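You operate a simulated robot arm through the tools that you are given. There is no shell and no other tool.

The job below is to be done with a simulated robot arm. You get a single attempt, and the scene is never put back.

TASK
Wipe the spill and lay a place on the red mat: glass and spoon on it, pepper turned to it.
Fine: wipe with the checked tea towel and put it back. Set down upright: blue glass.

It is judged by the outcome, as a careful person would: the job done as asked, and still so three seconds after it is handed in. It fails if anything else is knocked over, pushed out of place, dropped, spilled or broken. Flat cloth is picked up by pressing the open fingertips on it (5 to 10 N) and closing them slowly along it; thin cloth reads only 2 to 8 mm in the jaws.

THE ROBOT
A 6-joint arm with a two-finger gripper, fixed in place. Base frame: the origin is on the floor under the middle of its stand, x ahead of it, y to its left, z up; the work surface is at about z = 750. Lengths are in mm, angles in rad, forces in N, time in s.
It reaches about 1206 mm from its shoulder. Its first joint turns from -2.897 to 2.897 rad. Payload 2.45 kg.
The tool frame sits at the grasp point between the pads (the TCP): z along the fingers, y along the line on which they close. The tips reach 20 mm beyond it. The gripper opens to 140 mm; its body begins 168 mm behind the TCP.
Orientation is that of the tool frame in the base frame, as [roll, pitch, yaw] about the fixed x, y, z axes, in that order (R = Rz(yaw) Ry(pitch) Rx(roll)). With the fingers straight down and closing along the base's y, the tool's x points along the base's -x, its y along +y and its z along -z.

THE INTERFACE
- The arm moves only by the tool apply_moves. Its argument "moves" is one flat list of numbers, 7 for each row, row after row: the turn, a rotation vector about the tool's x, y, z in units of 60 degrees (1.0 is 60 degrees), then the shift along the tool's x, y, z in units of 100 mm (1.0 is 100 mm), then the opening, from 0 (shut) to 1 (fully open). In form: [rx, ry, rz, dx, dy, dz, claw, rx, ry, rz, dx, dy, dz, claw, ...]. A call has 1 to 20 rows; each row is the pose to reach, as a shift and turn from the pose commanded when the call began, along the tool's axes at that moment. A call with a number of a shift or a turn outside -1 to 1 is refused whole. Each row takes 0.2 s and may step no farther than 50 mm and 0.15 rad from the row before; otherwise, or with a gripper value out of range, the whole call is refused. A pose out of reach is approached as far as the arm can. The call stops where the force on the tool passes 70 N (or 10 N more than at its start, if that is more) or the arm is blocked; 0.2 s more then pass. The fingers move at their own pace (about 45 mm/s each) and stop on an object; they squeeze with about 42 N. The grip force told is the motor's: it shows also when the fingers shut on nothing. Time passes only in rows, and 0.2 s behind the last, so rows that repeat a pose let the fingers close. It gives the time, the measured TCP pose, the force on the tool (base axes), the opening and the grip force at its end, in the units of the frame above (readings bear some noise), with the torque about the TCP (base axes, N m) and any sound that the robot's microphone picked up, and new pictures: "views" is both (left out), scene, wrist or none.
- Cameras (640 x 400 px; columns grow to the right, rows downward): "scene" is fixed at [399.2, -651.4, 1332.4]; the picture's right is [1.00, 0.08, 0.00], its down [0.03, -0.44, -0.90] and it looks along [-0.07, 0.90, -0.44] (base axes); focal length 314 px, centre (320, 200). "wrist" rides on the gripper at [78, 11, -209] in the tool frame; the picture's right is [-0.14, 0.99, 0.00], its down [-0.92, -0.13, -0.37] and it looks along [-0.37, -0.05, 0.93] (tool axes); focal length 280 px, centre (320, 200). There is no depth. A picture from a camera that has moved, and an enlarged one, comes with that camera's place and axes in the base frame and with its lens.
- zoom(camera, box): a new picture of the part [left, top, right, bottom] of that camera's present view, enlarged. It takes no simulated time.
- finish_job(): hands the job in; it is judged then, once.

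Nothing tells you positions but the pictures and the camera data. Unless the task says otherwise, let go and move clear before handing in.

The tools are called as name(argument=value, ...) on one line, values as JSON. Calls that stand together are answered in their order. apply_moves: Moves the arm, as the interface text tells. Its arguments: {"type":"object","properties":{"moves":{"type":"array","items":{"type":"number"}},"views":{"type":"string","enum":["both","scene","wrist","none"]}},"required":["moves"]} The other tools are called the same way: zoom (camera, box) takes an enlarged picture of a part of a camera's view; finish_job () hands the job in.

At the start:

```text
t: 0.0
tcp_pos: [178.5, 585.8, 1041.5]
ee_rot: [3.14, 0.001, -3.14]
contact_force: [-0.3, 0.7, -0.1]
moment: [-0.01, -0.03, 0.01]
grip_width: 140.0
gripper_force: 0.0
```

scene: 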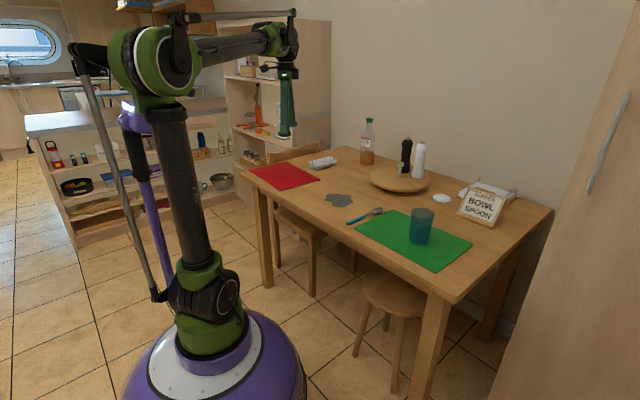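
wrist: 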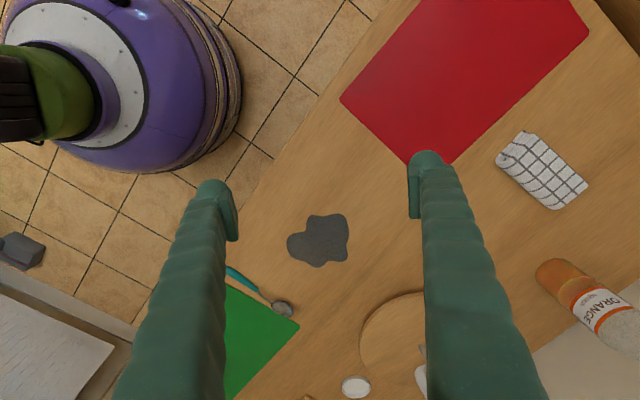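

I see a table with a red mat on the left, a grey spill in the middle, a checked towel near the red mat, and a green mat with the blue glass and a spoon beside it. On a round board (a turntable, perhaps) stand black and white shakers. I'll zoom in first to locate everything.

zoom(camera="scene", box=[230, 110, 390, 210])

zoom(camera="scene", box=[350, 110, 560, 280])

zoom(camera="wrist", box=[220, 0, 640, 400])

zoom(camera="scene", box=[440, 160, 540, 240])

```text
4.00 times, centred on (310, 160) of scene
camera zoom: at [399.2, -651.4, 1332.4], right [1.0, 0.08, 0.0], down [0.03, -0.44, -0.9], along [-0.07, 0.9, -0.44], focal length 1257 px, centre (360, 360)
```

zoom: 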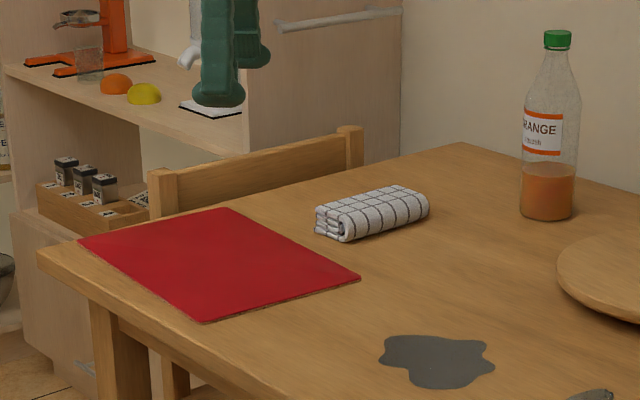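

```text
2.35 times, centred on (455, 195) of scene
camera zoom: at [399.2, -651.4, 1332.4], right [1.0, 0.08, 0.0], down [0.03, -0.44, -0.9], along [-0.07, 0.9, -0.44], focal length 740 px, centre (2, 212)
```

zoom: 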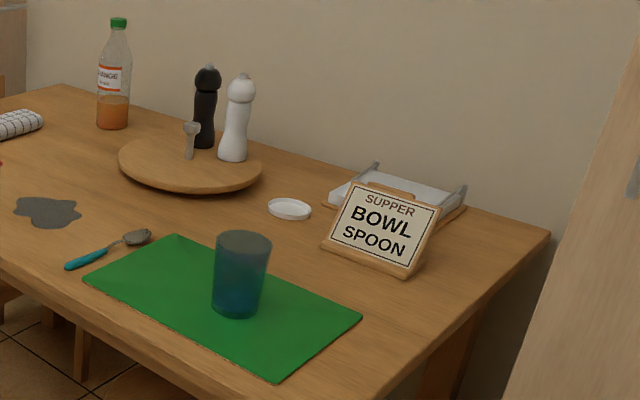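

```text
1.00 times, centred on (430, 200) of wrist (not enlarged: the box is as wide or as high as the picture)
camera zoom: at [99.7, 596.3, 1251.8], right [0.14, 0.99, 0.0], down [0.92, -0.13, 0.37], along [0.37, -0.05, -0.93], focal length 280 px, centre (210, 200)
```

zoom: 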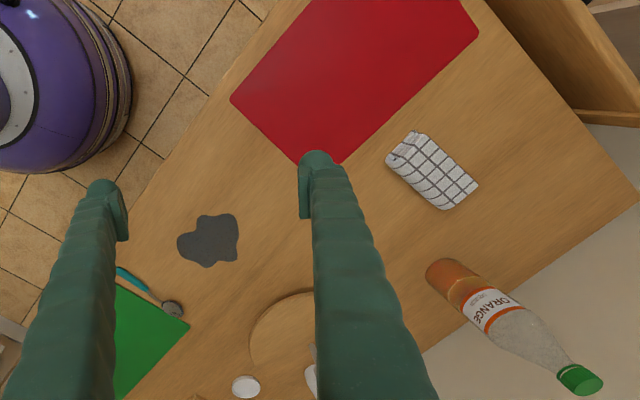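

```text
5.00 times, centred on (490, 200) of scene
camera zoom: at [399.2, -651.4, 1332.4], right [1.0, 0.08, 0.0], down [0.03, -0.44, -0.9], along [-0.07, 0.9, -0.44], focal length 1572 px, centre (-530, 200)
```

zoom: 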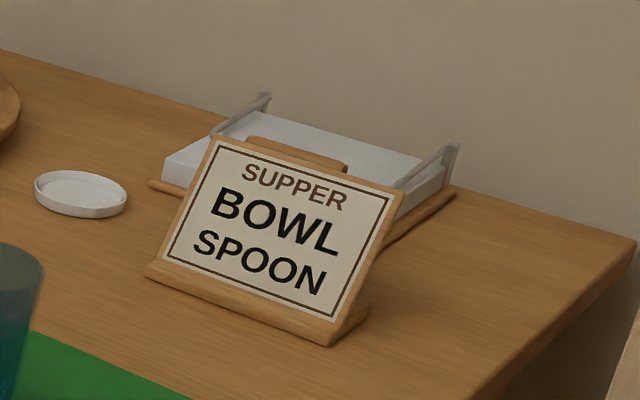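

The table runs diagonally. The red mat is centred near (100, 820), the spill near (386, 553), the towel near (290, 962), the turntable near (660, 745), the glass near (667, 264) and the spoon between about (427, 359) and (545, 460). I'll start moving toward the towel, turning the gripper to match its axis.

apply_moves(moves=[0, 0, -0.1333, -0.1, 0.2, 0, 1, 0, 0, -0.2667, -0.2, 0.4, 0, 1, 0, 0, -0.4, -0.3, 0.6, 0, 1, 0, 0, -0.5333, -0.4, 0.8, 0, 1, 0, 0, -0.6667, -0.5, 1.0, 0, 1], views="both")

zoom(camera="scene", box=[360, 130, 440, 200])

```text
t: 1.2
tcp_pos: [230.0, 684.6, 1043.8]
ee_rot: [-3.14, 0.001, -2.442]
contact_force: [0.6, -0.4, 0.2]
moment: [0.04, -0.05, 0.05]
grip_width: 140.1
gripper_force: 0.0
camera wrist: at [161.6, 642.9, 1251.7], right [-0.53, 0.85, 0.0], down [0.79, 0.5, 0.37], along [0.31, 0.2, -0.93], focal length 280 px, centre (320, 200)
```

scene: 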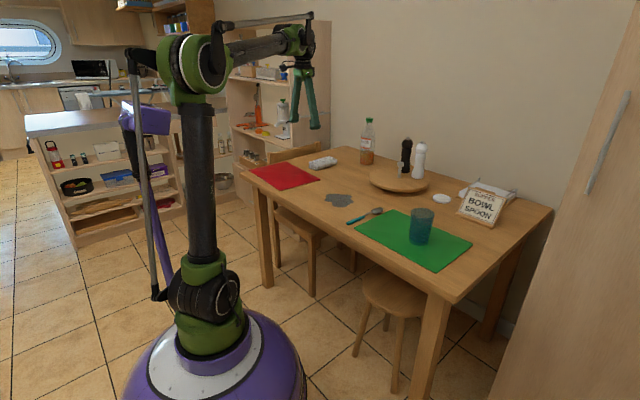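
wrist: 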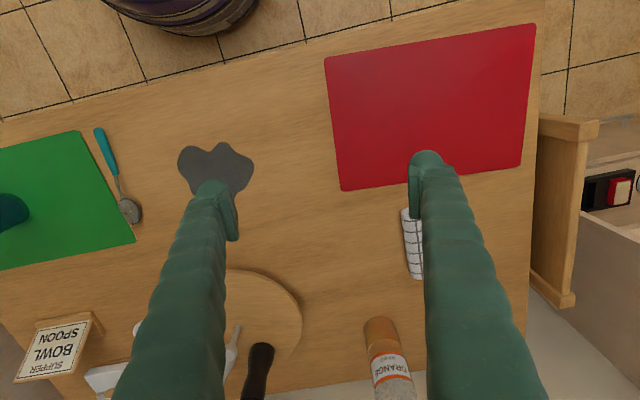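

```text
5.71 times, centred on (400, 165) of scene
camera zoom: at [399.2, -651.4, 1332.4], right [1.0, 0.08, 0.0], down [0.03, -0.44, -0.9], along [-0.07, 0.9, -0.44], focal length 1796 px, centre (-137, 400)
```

zoom: 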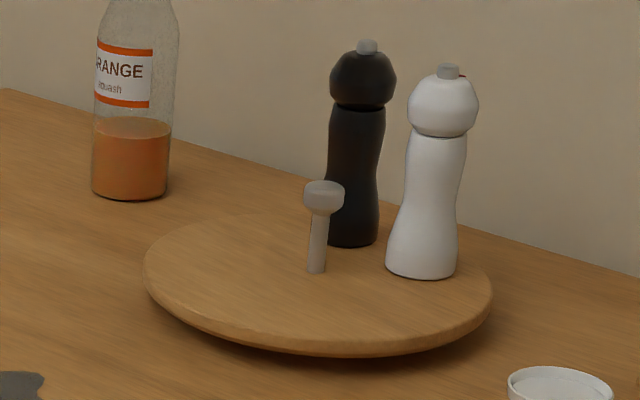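

The turntable has a central post with a knob, with the black pepper at about 63° and the salt at about 9° around it; the red mat lies toward about 174°. I'll carry on toward the towel.

apply_moves(moves=[0, 0, 0, -0.33, 0.26, 0, 1, 0, 0, 0, -0.66, 0.52, 0, 1, 0, 0, 0, -1.0, 0.78, 0, 1], views="none")

apply_moves(moves=[0, 0, 0, -0.25, 0.25, 0.1, 1, 0, 0, 0, -0.5, 0.5, 0.2, 1, 0, 0, 0, -0.75, 0.75, 0.3, 1, 0, 0, 0, -0.75, 0.95, 0.3, 1], views="both")

```text
t: 2.0
tcp_pos: [256.1, 808.6, 1044.9]
ee_rot: [-3.141, 0.001, -2.443]
contact_force: [-0.7, -0.2, 0.5]
moment: [0.06, 0.0, -0.02]
grip_width: 139.7
gripper_force: 0.1
```

```text
t: 3.0
tcp_pos: [250.7, 930.1, 1014.9]
ee_rot: [-3.141, 0.003, -2.442]
contact_force: [0.5, 0.1, -0.7]
moment: [0.05, 0.03, 0.04]
grip_width: 139.9
gripper_force: 0.0
camera wrist: at [184.2, 888.3, 1223.2], right [-0.53, 0.85, 0.0], down [0.79, 0.49, 0.37], along [0.31, 0.2, -0.93], focal length 280 px, centre (320, 200)
```

scene: 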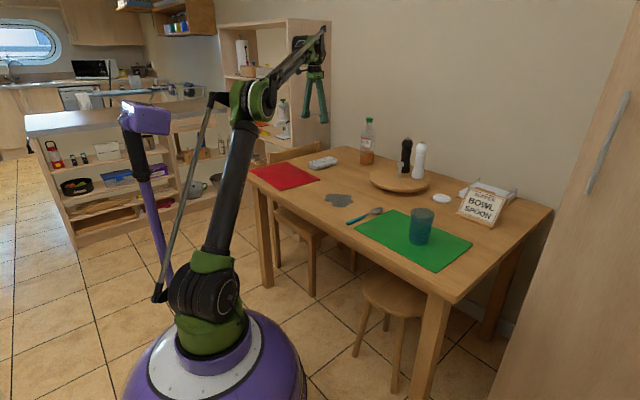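
wrist: 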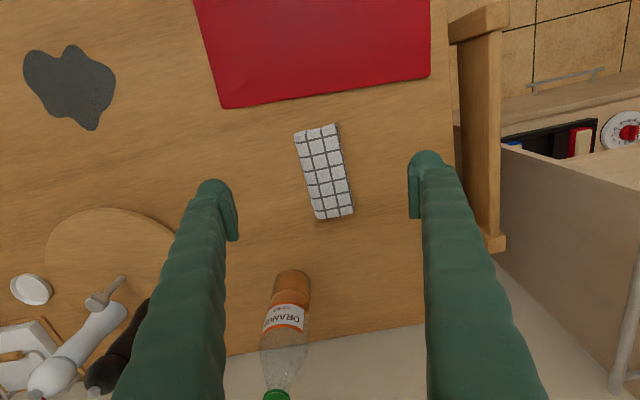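

The towel is clearly in view between the fingers. I'll zoom in to see its shape.

zoom(camera="wrist", box=[260, 110, 400, 235])

zoom(camera="scene", box=[280, 140, 370, 196])

zoom(camera="wrist", box=[0, 190, 220, 400])

```text
3.20 times, centred on (330, 172) of wrist
camera zoom: at [184.2, 888.3, 1223.2], right [-0.53, 0.85, 0.0], down [0.79, 0.49, 0.37], along [0.31, 0.2, -0.93], focal length 897 px, centre (288, 288)
```

zoom: 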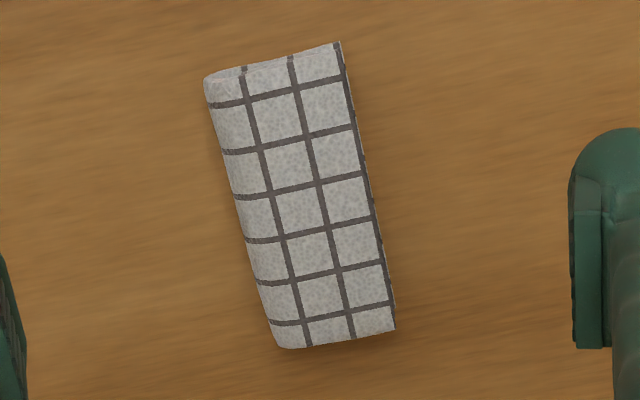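

```text
7.11 times, centred on (325, 168) of scene
camera zoom: at [399.2, -651.4, 1332.4], right [1.0, 0.08, 0.0], down [0.03, -0.44, -0.9], along [-0.07, 0.9, -0.44], focal length 2235 px, centre (284, 428)
```

zoom: 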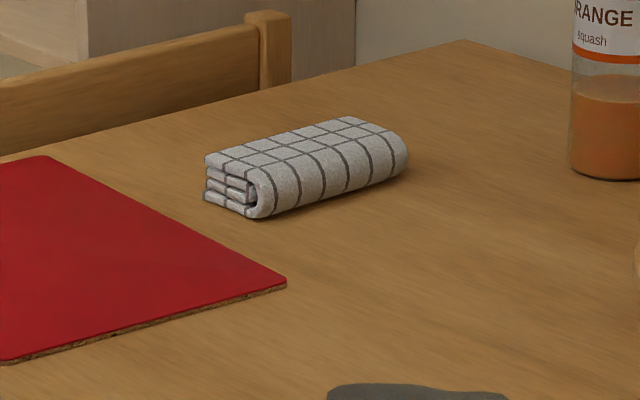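

```text
1.90 times, centred on (110, 295) of wrist
camera zoom: at [184.2, 888.3, 1223.2], right [-0.53, 0.85, 0.0], down [0.79, 0.49, 0.37], along [0.31, 0.2, -0.93], focal length 534 px, centre (720, 19)
```

zoom: 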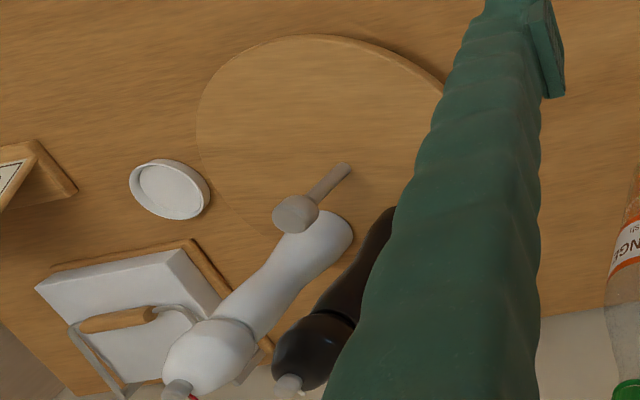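

The towel is a firm folded block about 150 × 60 mm and roughly 35 mm high, centred near (287, 965), with its long axis at about 45°. I'll align over it and descend part of the way.

apply_moves(moves=[0, 0, -0.04, -0.25, 0.02, 0.3, 1, 0, 0, -0.078, -0.5, 0.033, 0.6, 1, 0, 0, -0.078, -0.5, 0.033, 1.0, 1, 0, 0, -0.078, -0.5, 0.033, 1.0, 1], views="wrist")

zoom(camera="wrist", box=[240, 60, 400, 160])

```text
t: 4.0
tcp_pos: [286.9, 966.8, 914.8]
ee_rot: [3.141, -0.001, -2.363]
contact_force: [-1.3, 0.5, 0.0]
moment: [0.03, 0.01, 0.03]
grip_width: 139.8
gripper_force: 0.1
camera wrist: at [223.3, 918.6, 1122.7], right [-0.6, 0.8, 0.0], down [0.74, 0.56, 0.37], along [0.3, 0.22, -0.93], focal length 280 px, centre (320, 200)
```

wrist: 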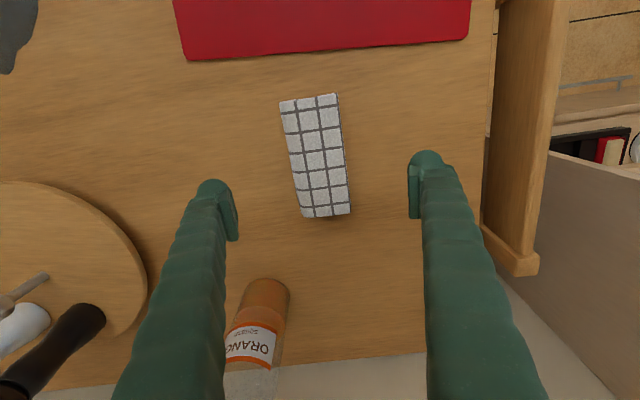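

```text
4.00 times, centred on (320, 110) of wrist
camera zoom: at [223.3, 918.6, 1122.7], right [-0.6, 0.8, 0.0], down [0.74, 0.56, 0.37], along [0.3, 0.22, -0.93], focal length 1122 px, centre (320, 560)
```

zoom: 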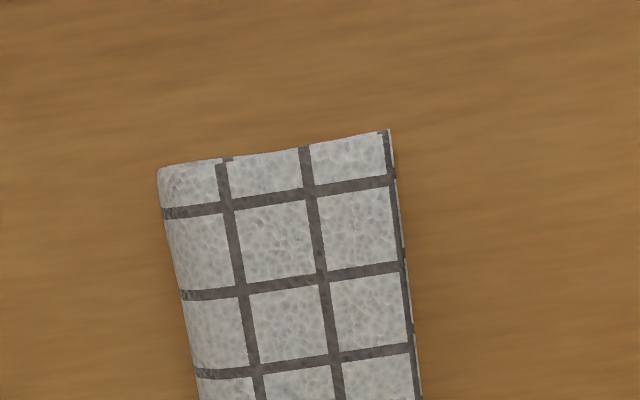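

The towel lines up with the gripper axes to within a few millimetres. Next I descend over it so the fingertips stop about 10 mm above the table, then close.

apply_moves(moves=[0, 0, 0, -0.05, -0.02, 0.35, 1, 0, 0, 0, -0.05, -0.02, 0.7, 1, 0, 0, 0, -0.05, -0.02, 1.0, 1], views="none")

apply_moves(moves=[0, 0, 0, 0, 0, 0.2, 1, 0, 0, 0, 0, 0, 0.34, 1, 0, 0, 0, 0, 0, 0.34, 1], views="wrist")

```text
t: 4.8
tcp_pos: [291.6, 966.8, 813.2]
ee_rot: [-3.141, 0.0, -2.362]
contact_force: [0.0, -0.2, -0.7]
moment: [0.02, 0.02, 0.02]
grip_width: 139.8
gripper_force: 0.0
```

```text
t: 5.6
tcp_pos: [290.8, 967.7, 779.1]
ee_rot: [3.141, 0.0, -2.36]
contact_force: [0.8, -0.6, 0.0]
moment: [-0.01, 0.03, 0.0]
grip_width: 140.0
gripper_force: 0.1
camera wrist: at [227.5, 919.3, 987.5], right [-0.6, 0.8, 0.0], down [0.74, 0.56, 0.37], along [0.3, 0.22, -0.93], focal length 280 px, centre (320, 200)
```

wrist: 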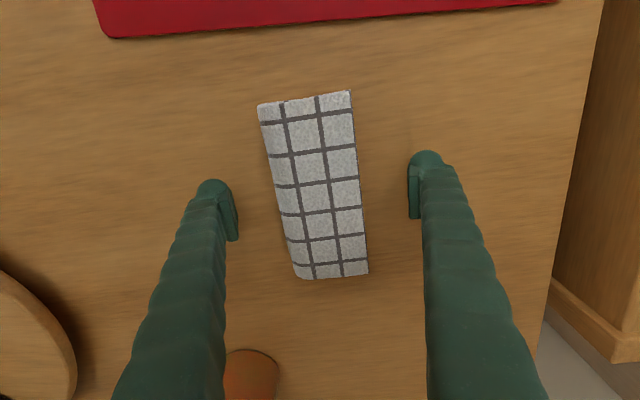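

The fingers straddle the towel evenly. Now I close on it.

apply_moves(moves=[0, 0, 0, 0, 0, 0, 0.7, 0, 0, 0, 0, 0, 0, 0.6, 0, 0, 0, 0, 0, 0, 0.5, 0, 0, 0, 0, 0, 0, 0.4, 0, 0, 0, 0, 0, 0, 0.35, 0, 0, 0, 0, 0, 0, 0.3, 0, 0, 0, 0, 0, 0, 0.3, 0, 0, 0, 0, 0, 0, 0.3], views="wrist")

```text
t: 7.4
tcp_pos: [291.2, 967.2, 778.9]
ee_rot: [3.141, 0.002, -2.36]
contact_force: [0.5, 0.9, 2.2]
moment: [-0.04, -0.09, 0.13]
grip_width: 70.9
gripper_force: 42.3
camera wrist: at [227.5, 919.2, 987.7], right [-0.6, 0.8, 0.0], down [0.74, 0.56, 0.37], along [0.3, 0.22, -0.93], focal length 280 px, centre (320, 200)
```

wrist: 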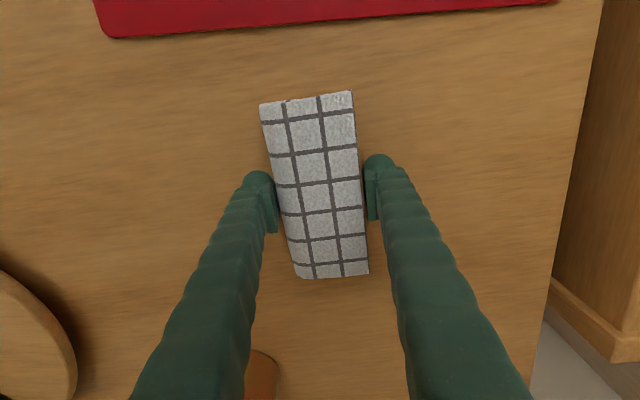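

The towel is held (71 mm, 42 N). I'll lift it and carry it toward the spill, remembering the pick pose of about (291, 967, 779) with yaw -2.36.

apply_moves(moves=[0, 0, 0, 0, 0, -0.2, 0.3, 0, 0, 0, 0, 0, -0.5, 0.3, 0, 0, 0, 0, 0, -0.9, 0.3, 0, 0, 0, 0.2, -0.3, -1.0, 0.3, 0, 0, 0, 0.4, -0.7, -1.0, 0.3, 0, 0, 0, 0.6, -1.0, -1.0, 0.3], views="both")

```text
t: 8.8
tcp_pos: [319.3, 855.6, 881.0]
ee_rot: [3.141, 0.0, -2.362]
contact_force: [0.6, 0.2, -0.5]
moment: [-0.07, 0.0, 0.0]
grip_width: 42.0
gripper_force: 0.1
camera wrist: at [256.5, 807.4, 1088.0], right [-0.6, 0.8, 0.0], down [0.74, 0.56, 0.37], along [0.3, 0.22, -0.93], focal length 280 px, centre (320, 200)
```

scene: 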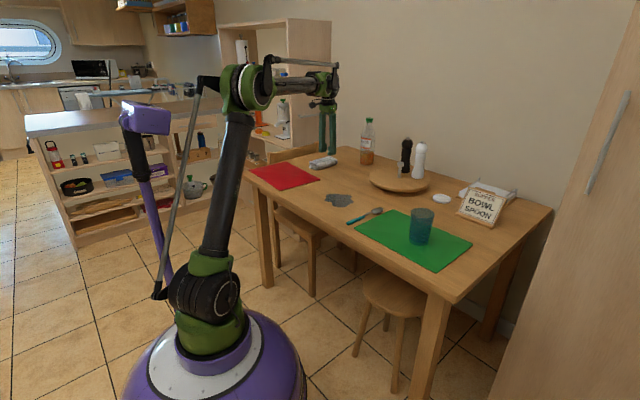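
wrist: 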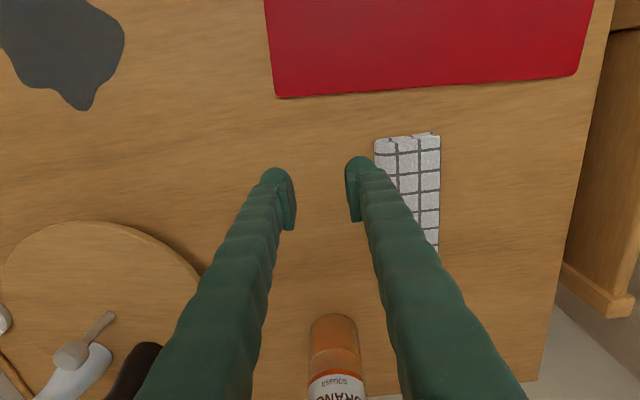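

The towel slid out of the fingers on the lift and is still sitting in its place. I'll go back over it with the fingers open, take a deeper grip with a full close command, and lift slowly.

apply_moves(moves=[0, 0, 0, -0.2, 0.33, 0, 1, 0, 0, 0, -0.4, 0.67, 0, 1, 0, 0, 0, -0.6, 1.0, 0, 1, 0, 0, 0, -0.6, 1.0, 0, 1, 0, 0, 0, -0.6, 1.0, 0, 1, 0, 0, 0, -0.6, 1.0, 0, 1], views="wrist")

zoom(camera="scene", box=[280, 120, 370, 196])

```text
t: 10.2
tcp_pos: [294.3, 968.4, 879.8]
ee_rot: [3.141, 0.001, -2.359]
contact_force: [0.3, -1.0, 0.1]
moment: [0.0, 0.0, 0.01]
grip_width: 140.1
gripper_force: 0.0
camera wrist: at [230.6, 921.0, 1088.9], right [-0.6, 0.8, 0.0], down [0.74, 0.56, 0.37], along [0.3, 0.22, -0.93], focal length 280 px, centre (320, 200)
```

wrist: 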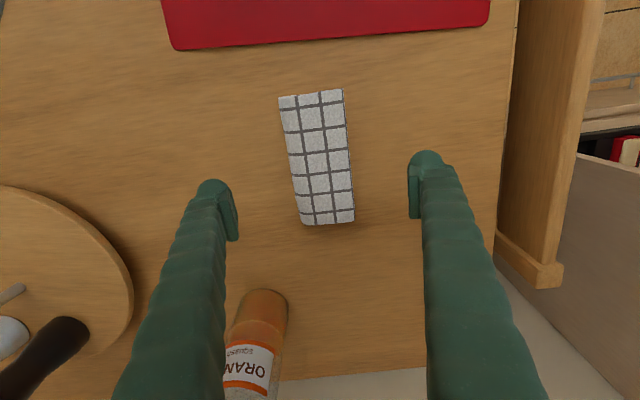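

```text
5.26 times, centred on (325, 158) of scene
camera zoom: at [399.2, -651.4, 1332.4], right [1.0, 0.08, 0.0], down [0.03, -0.44, -0.9], along [-0.07, 0.9, -0.44], focal length 1654 px, centre (294, 421)
```

zoom: 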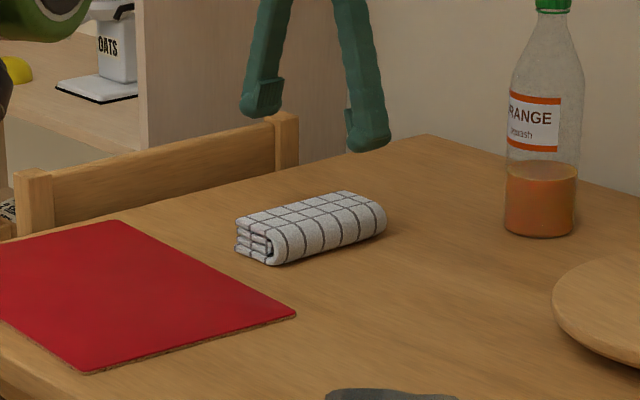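

The towel hasn't moved and is centred under the gripper. I'll descend a little deeper than last time, to TCP about 774, and close fully.

apply_moves(moves=[0, 0, 0, 0, 0.01, 0.4, 1, 0, 0, 0, 0, 0.01, 0.8, 1, 0, 0, 0, 0, 0.01, 0.95, 1, 0, 0, 0, 0, 0.01, 1.0, 1], views="none")

apply_moves(moves=[0, 0, 0, 0, 0, 0.03, 1, 0, 0, 0, 0, 0, 0.06, 1, 0, 0, 0, 0, 0, 0.06, 0.6, 0, 0, 0, 0, 0, 0.06, 0.5, 0, 0, 0, 0, 0, 0.06, 0.4, 0, 0, 0, 0, 0, 0.06, 0.3, 0, 0, 0, 0, 0, 0.06, 0.2, 0, 0, 0, 0, 0, 0.06, 0.1, 0, 0, 0, 0, 0, 0.06, 0.0, 0, 0, 0, 0, 0, 0.06, 0.0, 0, 0, 0, 0, 0, 0.06, 0.0], views="both")

zoom(camera="scene", box=[280, 140, 370, 196])

```text
t: 11.2
tcp_pos: [292.4, 969.5, 780.1]
ee_rot: [-3.14, 0.0, -2.36]
contact_force: [-0.3, -0.5, 0.5]
moment: [0.0, -0.01, -0.02]
grip_width: 140.2
gripper_force: 0.1
```

```text
t: 13.6
tcp_pos: [291.7, 969.3, 773.6]
ee_rot: [3.14, -0.001, -2.361]
contact_force: [0.1, 0.4, 1.8]
moment: [-0.07, -0.09, 0.12]
grip_width: 71.5
gripper_force: 42.0
camera wrist: at [228.4, 921.5, 982.3], right [-0.6, 0.8, 0.0], down [0.74, 0.56, 0.37], along [0.3, 0.22, -0.93], focal length 280 px, centre (320, 200)
```

scene: 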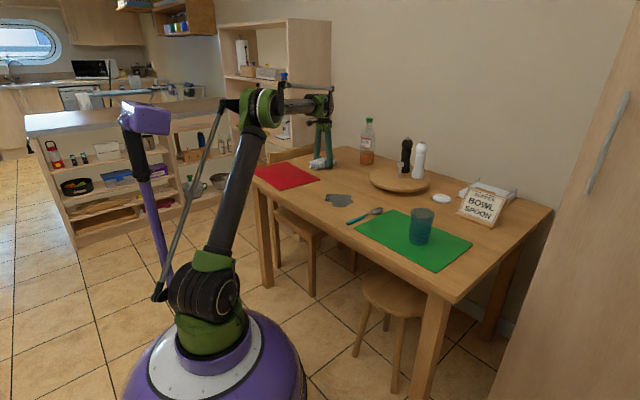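
wrist: 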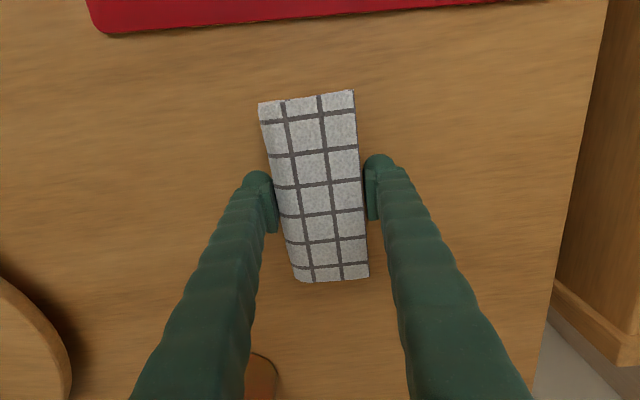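

```text
7.11 times, centred on (325, 168) of scene
camera zoom: at [399.2, -651.4, 1332.4], right [1.0, 0.08, 0.0], down [0.03, -0.44, -0.9], along [-0.07, 0.9, -0.44], focal length 2235 px, centre (284, 428)
```

zoom: 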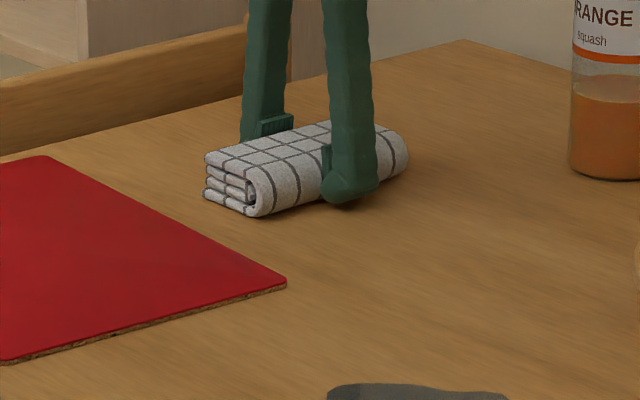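

The grip looks good around the towel. I'll lift in small steps and check whether the towel comes along.

apply_moves(moves=[0, 0, 0, 0, 0, -0.03, 0.0, 0, 0, 0, 0, 0, -0.06, 0.0, 0, 0, 0, 0, 0, -0.1, 0.0, 0, 0, 0, 0, 0, -0.14, 0.0], views="wrist")

zoom(camera="scene", box=[280, 140, 370, 196])

```text
t: 14.6
tcp_pos: [293.0, 968.3, 786.9]
ee_rot: [-3.141, 0.002, -2.362]
contact_force: [-0.1, -0.5, -1.4]
moment: [-0.01, 0.04, -0.03]
grip_width: 71.2
gripper_force: 42.0
camera wrist: at [228.5, 920.8, 996.0], right [-0.6, 0.8, 0.0], down [0.74, 0.56, 0.37], along [0.3, 0.22, -0.93], focal length 280 px, centre (320, 200)
```

wrist: 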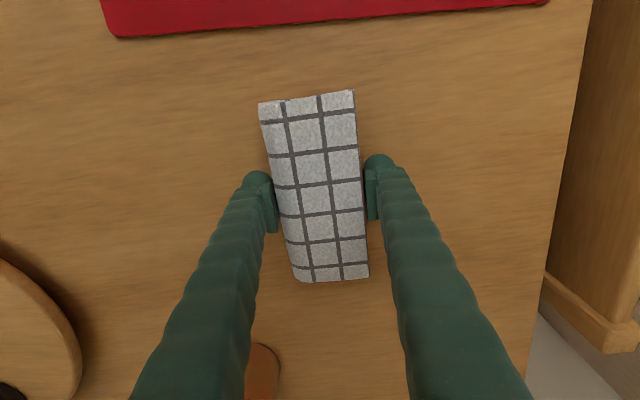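

```text
7.11 times, centred on (325, 168) of scene
camera zoom: at [399.2, -651.4, 1332.4], right [1.0, 0.08, 0.0], down [0.03, -0.44, -0.9], along [-0.07, 0.9, -0.44], focal length 2235 px, centre (284, 428)
```

zoom: 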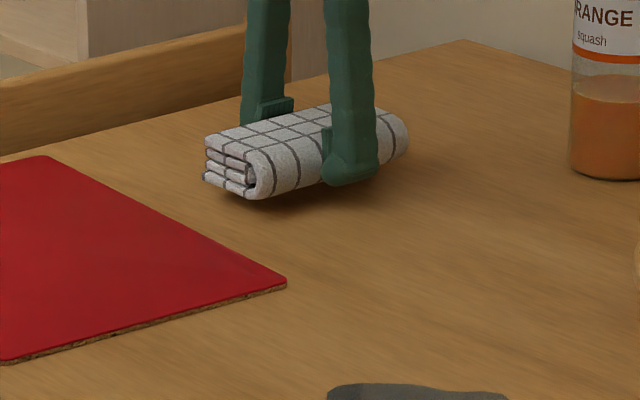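

The towel is lifting properly this time. I'll carry it slowly toward the spill.

apply_moves(moves=[0, 0, 0, 0, 0, -0.1, 0.0, 0, 0, 0, 0, 0, -0.25, 0.0, 0, 0, 0, 0.05, -0.1, -0.4, 0.0, 0, 0, 0, 0.15, -0.28, -0.5, 0.0, 0, 0, 0, 0.27, -0.46, -0.5, 0.0, 0, 0, 0, 0.4, -0.64, -0.5, 0.0, 0, 0, 0, 0.52, -0.82, -0.5, 0.0, 0, 0, 0, 0.64, -1.0, -0.5, 0.0], views="scene")

```text
t: 16.4
tcp_pos: [316.3, 853.1, 839.0]
ee_rot: [-3.141, -0.001, -2.362]
contact_force: [0.0, 0.2, -1.6]
moment: [-0.03, 0.0, -0.01]
grip_width: 71.2
gripper_force: 42.0
```

scene: 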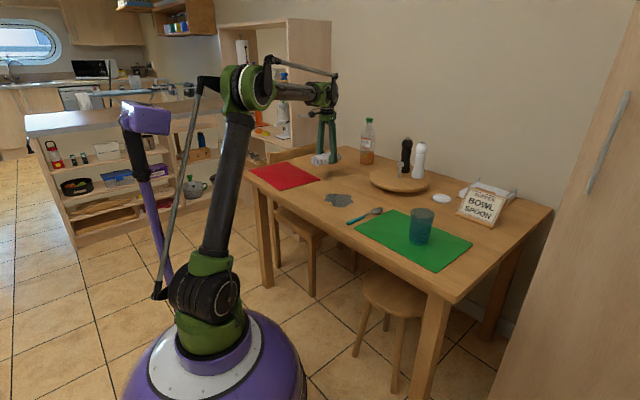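

apply_moves(moves=[0, 0, 0, 0.12, -0.2, 0, 0.0, 0, 0, 0, 0.25, -0.4, 0, 0.0, 0, 0, 0, 0.37, -0.6, 0, 0.0, 0, 0, 0, 0.5, -0.8, 0, 0.0, 0, 0, 0, 0.62, -1.0, 0, 0.0], views="none")

apply_moves(moves=[0, 0, 0, 0.12, -0.16, 0, 0.0, 0, 0, 0, 0.25, -0.3, 0, 0.0, 0, 0, 0, 0.37, -0.4, 0, 0.0, 0, 0, 0, 0.5, -0.5, 0, 0.0, 0, 0, 0, 0.62, -0.6, 0, 0.0, 0, 0, 0, 0.75, -0.6, 0, 0.0, 0, 0, 0, 0.75, -0.6, 0, 0.0], views="both")

```text
t: 17.6
tcp_pos: [343.6, 738.3, 838.7]
ee_rot: [-3.141, -0.001, -2.36]
contact_force: [0.1, -0.1, -0.9]
moment: [-0.02, 0.01, 0.02]
grip_width: 71.2
gripper_force: 42.0
```

```text
t: 19.2
tcp_pos: [331.7, 643.4, 837.5]
ee_rot: [3.142, -0.001, -2.362]
contact_force: [0.1, 0.1, -0.8]
moment: [0.0, -0.03, 0.02]
grip_width: 71.0
gripper_force: 41.9
camera wrist: at [267.9, 595.0, 1045.8], right [-0.6, 0.8, 0.0], down [0.74, 0.56, 0.37], along [0.3, 0.22, -0.93], focal length 280 px, centre (320, 200)
```

scene: 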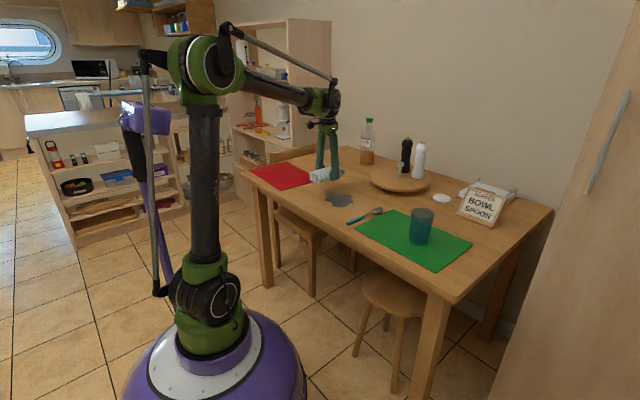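
wrist: 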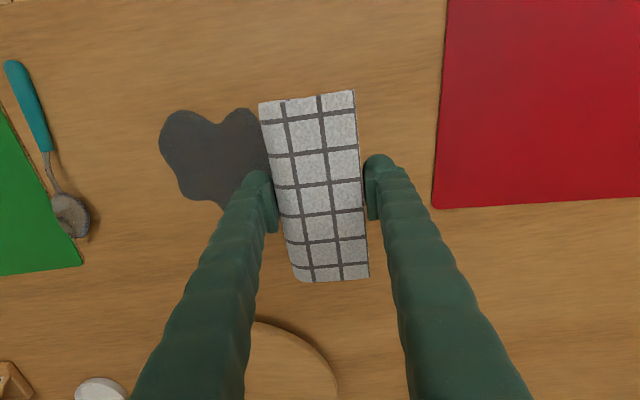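

The spill lies just to the left of the held towel, spanning about 123 × 140 mm, and the towel's length covers its width. I'll line the towel up beside it and lower to just above the table.

apply_moves(moves=[0, 0, 0, 0.08, 0.06, 0.15, 0.0, 0, 0, 0, 0.16, 0.12, 0.3, 0.0, 0, 0, 0, 0.16, 0.12, 0.45, 0.0, 0, 0, 0, 0.16, 0.12, 0.55, 0.0, 0, 0, 0, 0.16, 0.12, 0.6, 0.0, 0, 0, 0, 0.16, 0.12, 0.62, 0.0], views="both")

```text
t: 20.6
tcp_pos: [311.6, 640.3, 774.8]
ee_rot: [3.141, 0.001, -2.362]
contact_force: [0.5, 0.6, -0.5]
moment: [-0.02, 0.01, -0.02]
grip_width: 71.1
gripper_force: 42.7
camera wrist: at [248.6, 592.1, 983.5], right [-0.6, 0.8, 0.0], down [0.74, 0.56, 0.37], along [0.3, 0.22, -0.93], focal length 280 px, centre (320, 200)
```

scene: 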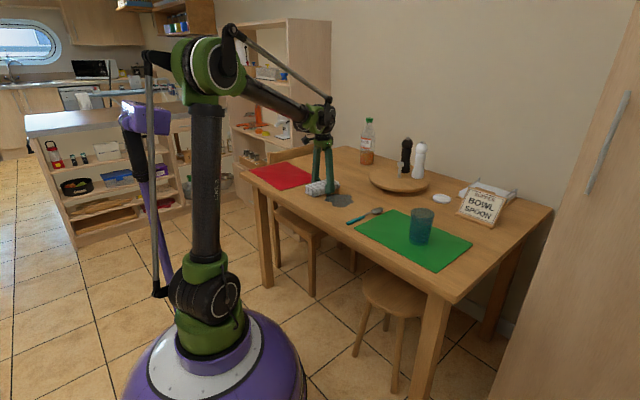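
wrist: 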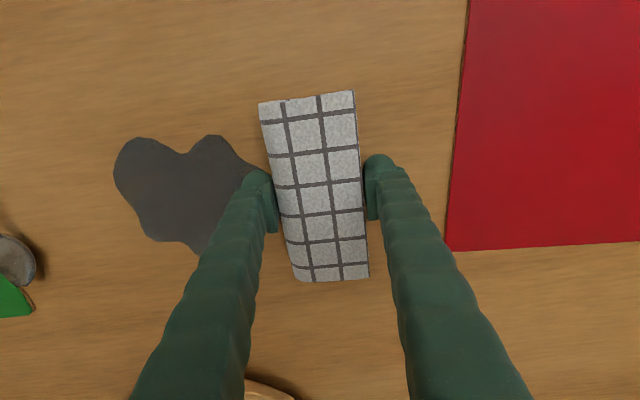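

The towel sits just beside the spill, nearly touching the table. I'll press gently and read the force.

apply_moves(moves=[0, 0, 0, 0, 0, 0.01, 0.0, 0, 0, 0, 0, 0, 0.02, 0.0, 0, 0, 0, 0, 0, 0.03, 0.0], views="none")

```text
t: 21.4
tcp_pos: [311.8, 639.7, 774.4]
ee_rot: [3.142, 0.003, -2.363]
contact_force: [8.4, 11.7, 51.6]
moment: [-1.08, -0.7, 0.45]
grip_width: 71.0
gripper_force: 41.6
```

That pressed harder than intended (about 52 N), so the contact is stiff. I'll back off about 2 mm for a light press.

apply_moves(moves=[0, 0, 0, 0, 0, -0.021, 0.0, 0, 0, 0, 0, 0, -0.021, 0.0], views="none")

```text
t: 22.0
tcp_pos: [310.6, 638.8, 775.0]
ee_rot: [-3.141, 0.0, -2.364]
contact_force: [5.1, -0.1, 10.6]
moment: [-0.21, -0.3, 0.07]
grip_width: 71.2
gripper_force: 41.7
```

A light press of about 10 N. Now I sweep across the spill.

apply_moves(moves=[0, 0, 0, 0, -0.15, 0, 0.0, 0, 0, 0, 0, -0.3, 0, 0.0, 0, 0, 0, 0, -0.45, 0, 0.0, 0, 0, 0, 0, -0.6, 0, 0.0, 0, 0, 0, 0, -0.75, 0, 0.0, 0, 0, 0, 0, -0.9, 0, 0.0], views="wrist")

```text
t: 23.4
tcp_pos: [374.7, 576.0, 774.9]
ee_rot: [-3.141, 0.001, -2.363]
contact_force: [0.1, 0.1, -0.5]
moment: [-0.01, 0.02, 0.0]
grip_width: 71.1
gripper_force: 41.3
camera wrist: at [311.5, 527.5, 983.4], right [-0.6, 0.8, 0.0], down [0.74, 0.56, 0.37], along [0.3, 0.22, -0.93], focal length 280 px, centre (320, 200)
```

wrist: 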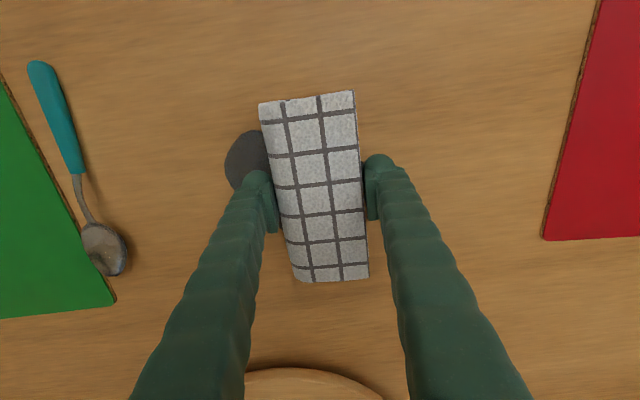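

The spill is clearing where the towel has passed. The press has faded, so I'll press slightly more and finish the sweep.

apply_moves(moves=[0, 0, 0, 0, 0, 0.005, 0.0, 0, 0, 0, 0, -0.12, 0.007, 0.0, 0, 0, 0, 0, -0.24, 0.007, 0.0, 0, 0, 0, 0, -0.36, 0.007, 0.0, 0, 0, 0, 0, -0.48, 0.007, 0.0, 0, 0, 0, 0, -0.6, 0.007, 0.0, 0, 0, 0, 0, -0.72, 0.007, 0.0], views="wrist")

```text
t: 25.0
tcp_pos: [425.3, 524.5, 774.2]
ee_rot: [3.141, 0.003, -2.362]
contact_force: [-8.2, 7.8, 24.9]
moment: [-0.41, -0.08, -0.08]
grip_width: 71.2
gripper_force: 42.0
camera wrist: at [361.1, 476.6, 982.6], right [-0.6, 0.8, 0.0], down [0.74, 0.56, 0.37], along [0.3, 0.22, -0.93], focal length 280 px, centre (320, 200)
```

wrist: 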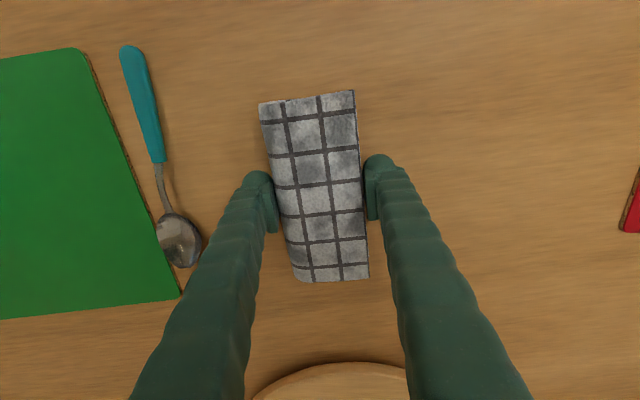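

The towel has picked up the stain and the visible table is clean. I'll ease the pressure, sweep back over the area, then lift to check for anything left.

apply_moves(moves=[0, 0, 0, 0, 0, -0.006, 0.0, 0, 0, 0, 0.05, 0.15, -0.006, 0.0, 0, 0, 0, 0.05, 0.3, -0.006, 0.0, 0, 0, 0, 0.05, 0.45, -0.006, 0.0, 0, 0, 0, 0.05, 0.6, -0.006, 0.0, 0, 0, 0, 0.05, 0.75, -0.006, 0.0, 0, 0, 0, 0.05, 0.9, -0.006, 0.0], views="wrist")

zoom(camera="scene", box=[300, 160, 400, 230])

```text
t: 26.6
tcp_pos: [358.8, 585.5, 774.3]
ee_rot: [3.141, 0.001, -2.363]
contact_force: [0.9, 0.2, -0.8]
moment: [-0.01, 0.01, -0.02]
grip_width: 71.2
gripper_force: 41.4
camera wrist: at [294.7, 538.3, 983.3], right [-0.6, 0.8, 0.0], down [0.74, 0.56, 0.37], along [0.3, 0.22, -0.93], focal length 280 px, centre (320, 200)
```

wrist: 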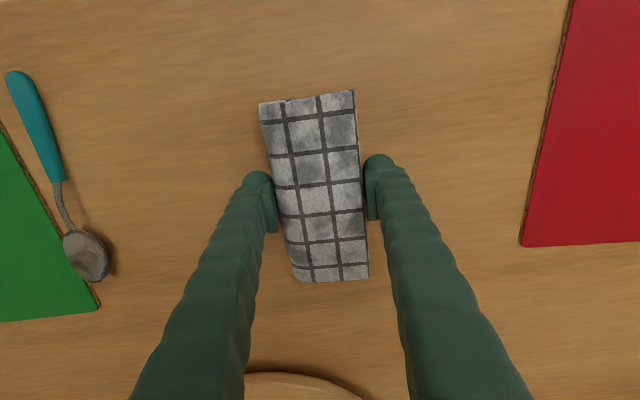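

```text
5.71 times, centred on (350, 195) of scene
camera zoom: at [399.2, -651.4, 1332.4], right [1.0, 0.08, 0.0], down [0.03, -0.44, -0.9], along [-0.07, 0.9, -0.44], focal length 1796 px, centre (149, 229)
```

zoom: 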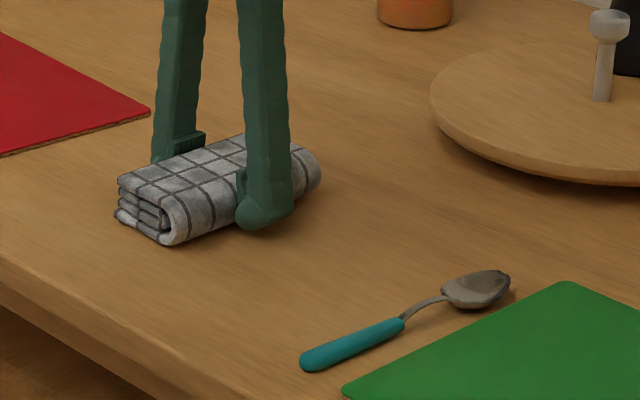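

The table looks clean. I'll lift and return the towel to where it came from.

apply_moves(moves=[0, 0, 0, 0, 0, -0.05, 0.0, 0, 0, 0, 0, 0, -0.15, 0.0, 0, 0, 0, 0, 0, -0.3, 0.0, 0, 0, 0, 0, 0, -0.45, 0.0, 0, 0, 0, -0.14, 0.2, -0.6, 0.0, 0, 0, 0, -0.28, 0.4, -0.6, 0.0, 0, 0, 0, -0.42, 0.6, -0.6, 0.0, 0, 0, 0, -0.56, 0.8, -0.6, 0.0, 0, 0, 0, -0.7, 1.0, -0.6, 0.0], views="both")

zoom(camera="scene", box=[300, 160, 400, 230])

```text
t: 28.6
tcp_pos: [339.2, 704.4, 834.8]
ee_rot: [-3.142, 0.001, -2.362]
contact_force: [-0.6, 0.2, -1.1]
moment: [-0.02, -0.01, -0.03]
grip_width: 71.1
gripper_force: 41.6
camera wrist: at [274.8, 656.6, 1043.0], right [-0.6, 0.8, 0.0], down [0.74, 0.56, 0.37], along [0.3, 0.22, -0.93], focal length 280 px, centre (320, 200)
```

scene: 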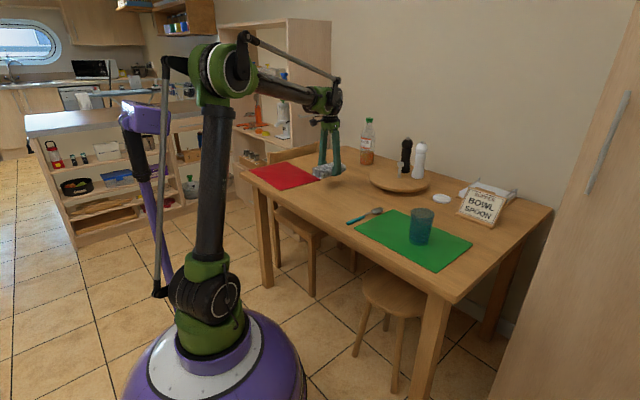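
wrist: 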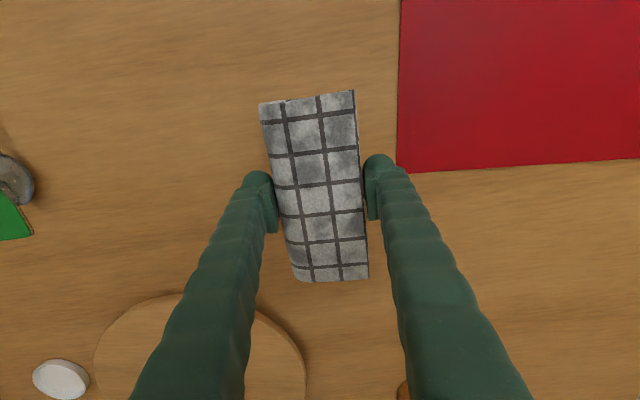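

```text
5.71 times, centred on (350, 195) of scene
camera zoom: at [399.2, -651.4, 1332.4], right [1.0, 0.08, 0.0], down [0.03, -0.44, -0.9], along [-0.07, 0.9, -0.44], focal length 1796 px, centre (149, 229)
```

zoom: 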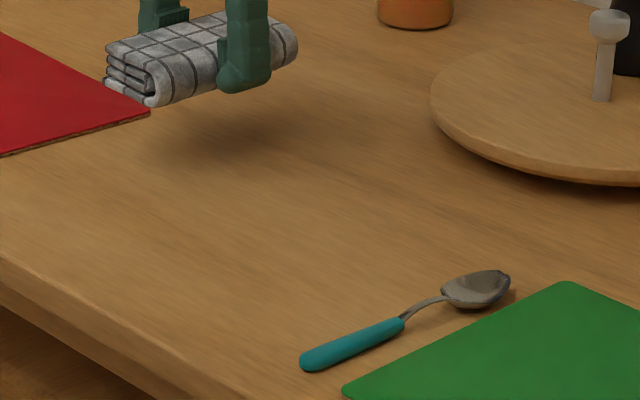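

The spill is fully wiped. I'll continue carrying the towel back.

apply_moves(moves=[0, 0, 0, -0.14, 0.2, 0, 0.0, 0, 0, 0, -0.28, 0.4, 0, 0.0, 0, 0, 0, -0.42, 0.6, 0, 0.0, 0, 0, 0, -0.56, 0.8, 0, 0.0, 0, 0, 0, -0.7, 1.0, 0, 0.0], views="none")

apply_moves(moves=[0, 0, 0, -0.15, 0.2, 0, 0.0, 0, 0, 0, -0.3, 0.4, 0, 0.0, 0, 0, 0, -0.45, 0.6, 0, 0.0, 0, 0, 0, -0.6, 0.8, 0, 0.0, 0, 0, 0, -0.75, 1.0, 0, 0.0, 0, 0, 0, -0.8, 1.0, 0, 0.0, 0, 0, 0, -0.8, 1.0, 0, 0.0], views="none")

```text
t: 29.8
tcp_pos: [317.5, 827.8, 836.2]
ee_rot: [-3.141, 0.001, -2.361]
contact_force: [-0.4, -0.6, 0.1]
moment: [0.02, -0.01, -0.03]
grip_width: 71.3
gripper_force: 41.6
```

```text
t: 31.4
tcp_pos: [303.8, 953.5, 833.9]
ee_rot: [-3.141, 0.001, -2.362]
contact_force: [-0.7, -0.4, -0.1]
moment: [-0.01, 0.03, 0.0]
grip_width: 71.3
gripper_force: 42.5
```

apply_moves(moves=[0, 0, 0, -0.024, 0.1, 0, 0.0, 0, 0, 0, -0.024, 0.194, 0.1, 0.0, 0, 0, 0, -0.024, 0.194, 0.3, 0.0, 0, 0, 0, -0.024, 0.194, 0.45, 0.0, 0, 0, 0, -0.024, 0.194, 0.54, 0.0, 0, 0, 0, -0.024, 0.194, 0.57, 0.0, 0, 0, 0, -0.024, 0.194, 0.57, 0.0], views="wrist")

zoom(camera="scene", box=[280, 140, 370, 196])

```text
t: 33.0
tcp_pos: [292.4, 968.7, 776.3]
ee_rot: [3.141, -0.001, -2.361]
contact_force: [0.5, -0.4, -0.6]
moment: [0.03, -0.04, 0.0]
grip_width: 70.9
gripper_force: 41.8
camera wrist: at [228.4, 920.9, 986.0], right [-0.6, 0.8, 0.0], down [0.74, 0.56, 0.37], along [0.3, 0.22, -0.93], focal length 280 px, centre (320, 200)
```

wrist: 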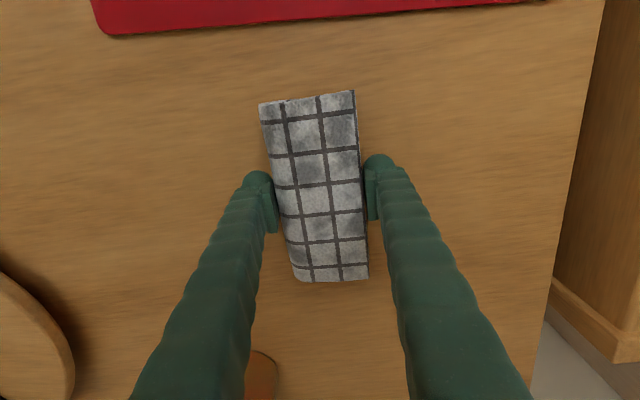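

```text
7.11 times, centred on (325, 168) of scene
camera zoom: at [399.2, -651.4, 1332.4], right [1.0, 0.08, 0.0], down [0.03, -0.44, -0.9], along [-0.07, 0.9, -0.44], focal length 2235 px, centre (284, 428)
```

zoom: 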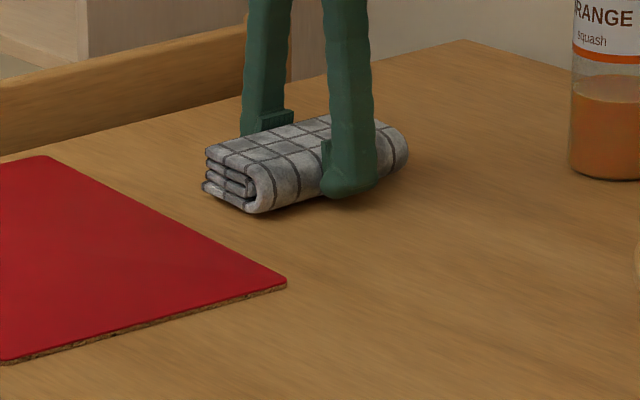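

The towel is back at its original spot, about 2 mm above the table. I'll lower the last bit and open gently.

apply_moves(moves=[0, 0, 0, 0, 0, 0.01, 0.0, 0, 0, 0, 0, 0, 0.017, 0.0, 0, 0, 0, 0, 0, 0.017, 0.0], views="none")

apply_moves(moves=[0, 0, 0, 0, 0, 0, 0.55, 0, 0, 0, 0, 0, 0, 0.65, 0, 0, 0, 0, 0, 0, 0.75, 0, 0, 0, 0, 0, 0, 0.85, 0, 0, 0, 0, 0, 0, 0.85, 0, 0, 0, 0, 0, 0, 0.85], views="wrist")

zoom(camera="scene", box=[280, 140, 370, 196])

```text
t: 33.8
tcp_pos: [292.9, 968.3, 775.8]
ee_rot: [-3.141, 0.0, -2.362]
contact_force: [0.2, -0.5, 0.0]
moment: [0.02, -0.02, -0.01]
grip_width: 71.2
gripper_force: 42.2
```

```text
t: 35.2
tcp_pos: [291.0, 968.7, 776.5]
ee_rot: [-3.141, 0.001, -2.361]
contact_force: [0.5, 0.0, 0.1]
moment: [0.04, -0.04, -0.02]
grip_width: 118.9
gripper_force: 0.1
camera wrist: at [228.6, 920.7, 983.9], right [-0.6, 0.8, 0.0], down [0.74, 0.56, 0.37], along [0.3, 0.22, -0.93], focal length 280 px, centre (320, 200)
```

wrist: 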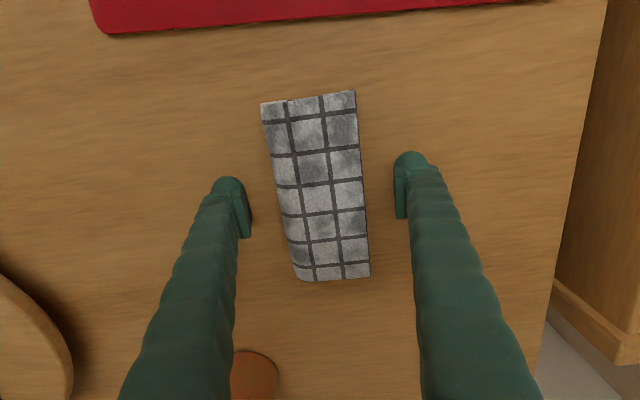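

```text
7.11 times, centred on (325, 168) of scene
camera zoom: at [399.2, -651.4, 1332.4], right [1.0, 0.08, 0.0], down [0.03, -0.44, -0.9], along [-0.07, 0.9, -0.44], focal length 2235 px, centre (284, 428)
```

zoom: 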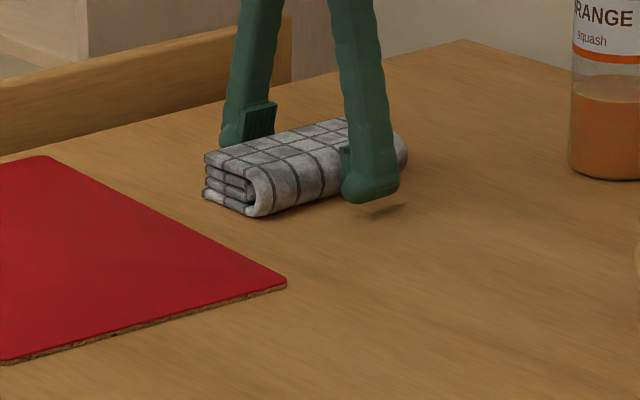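

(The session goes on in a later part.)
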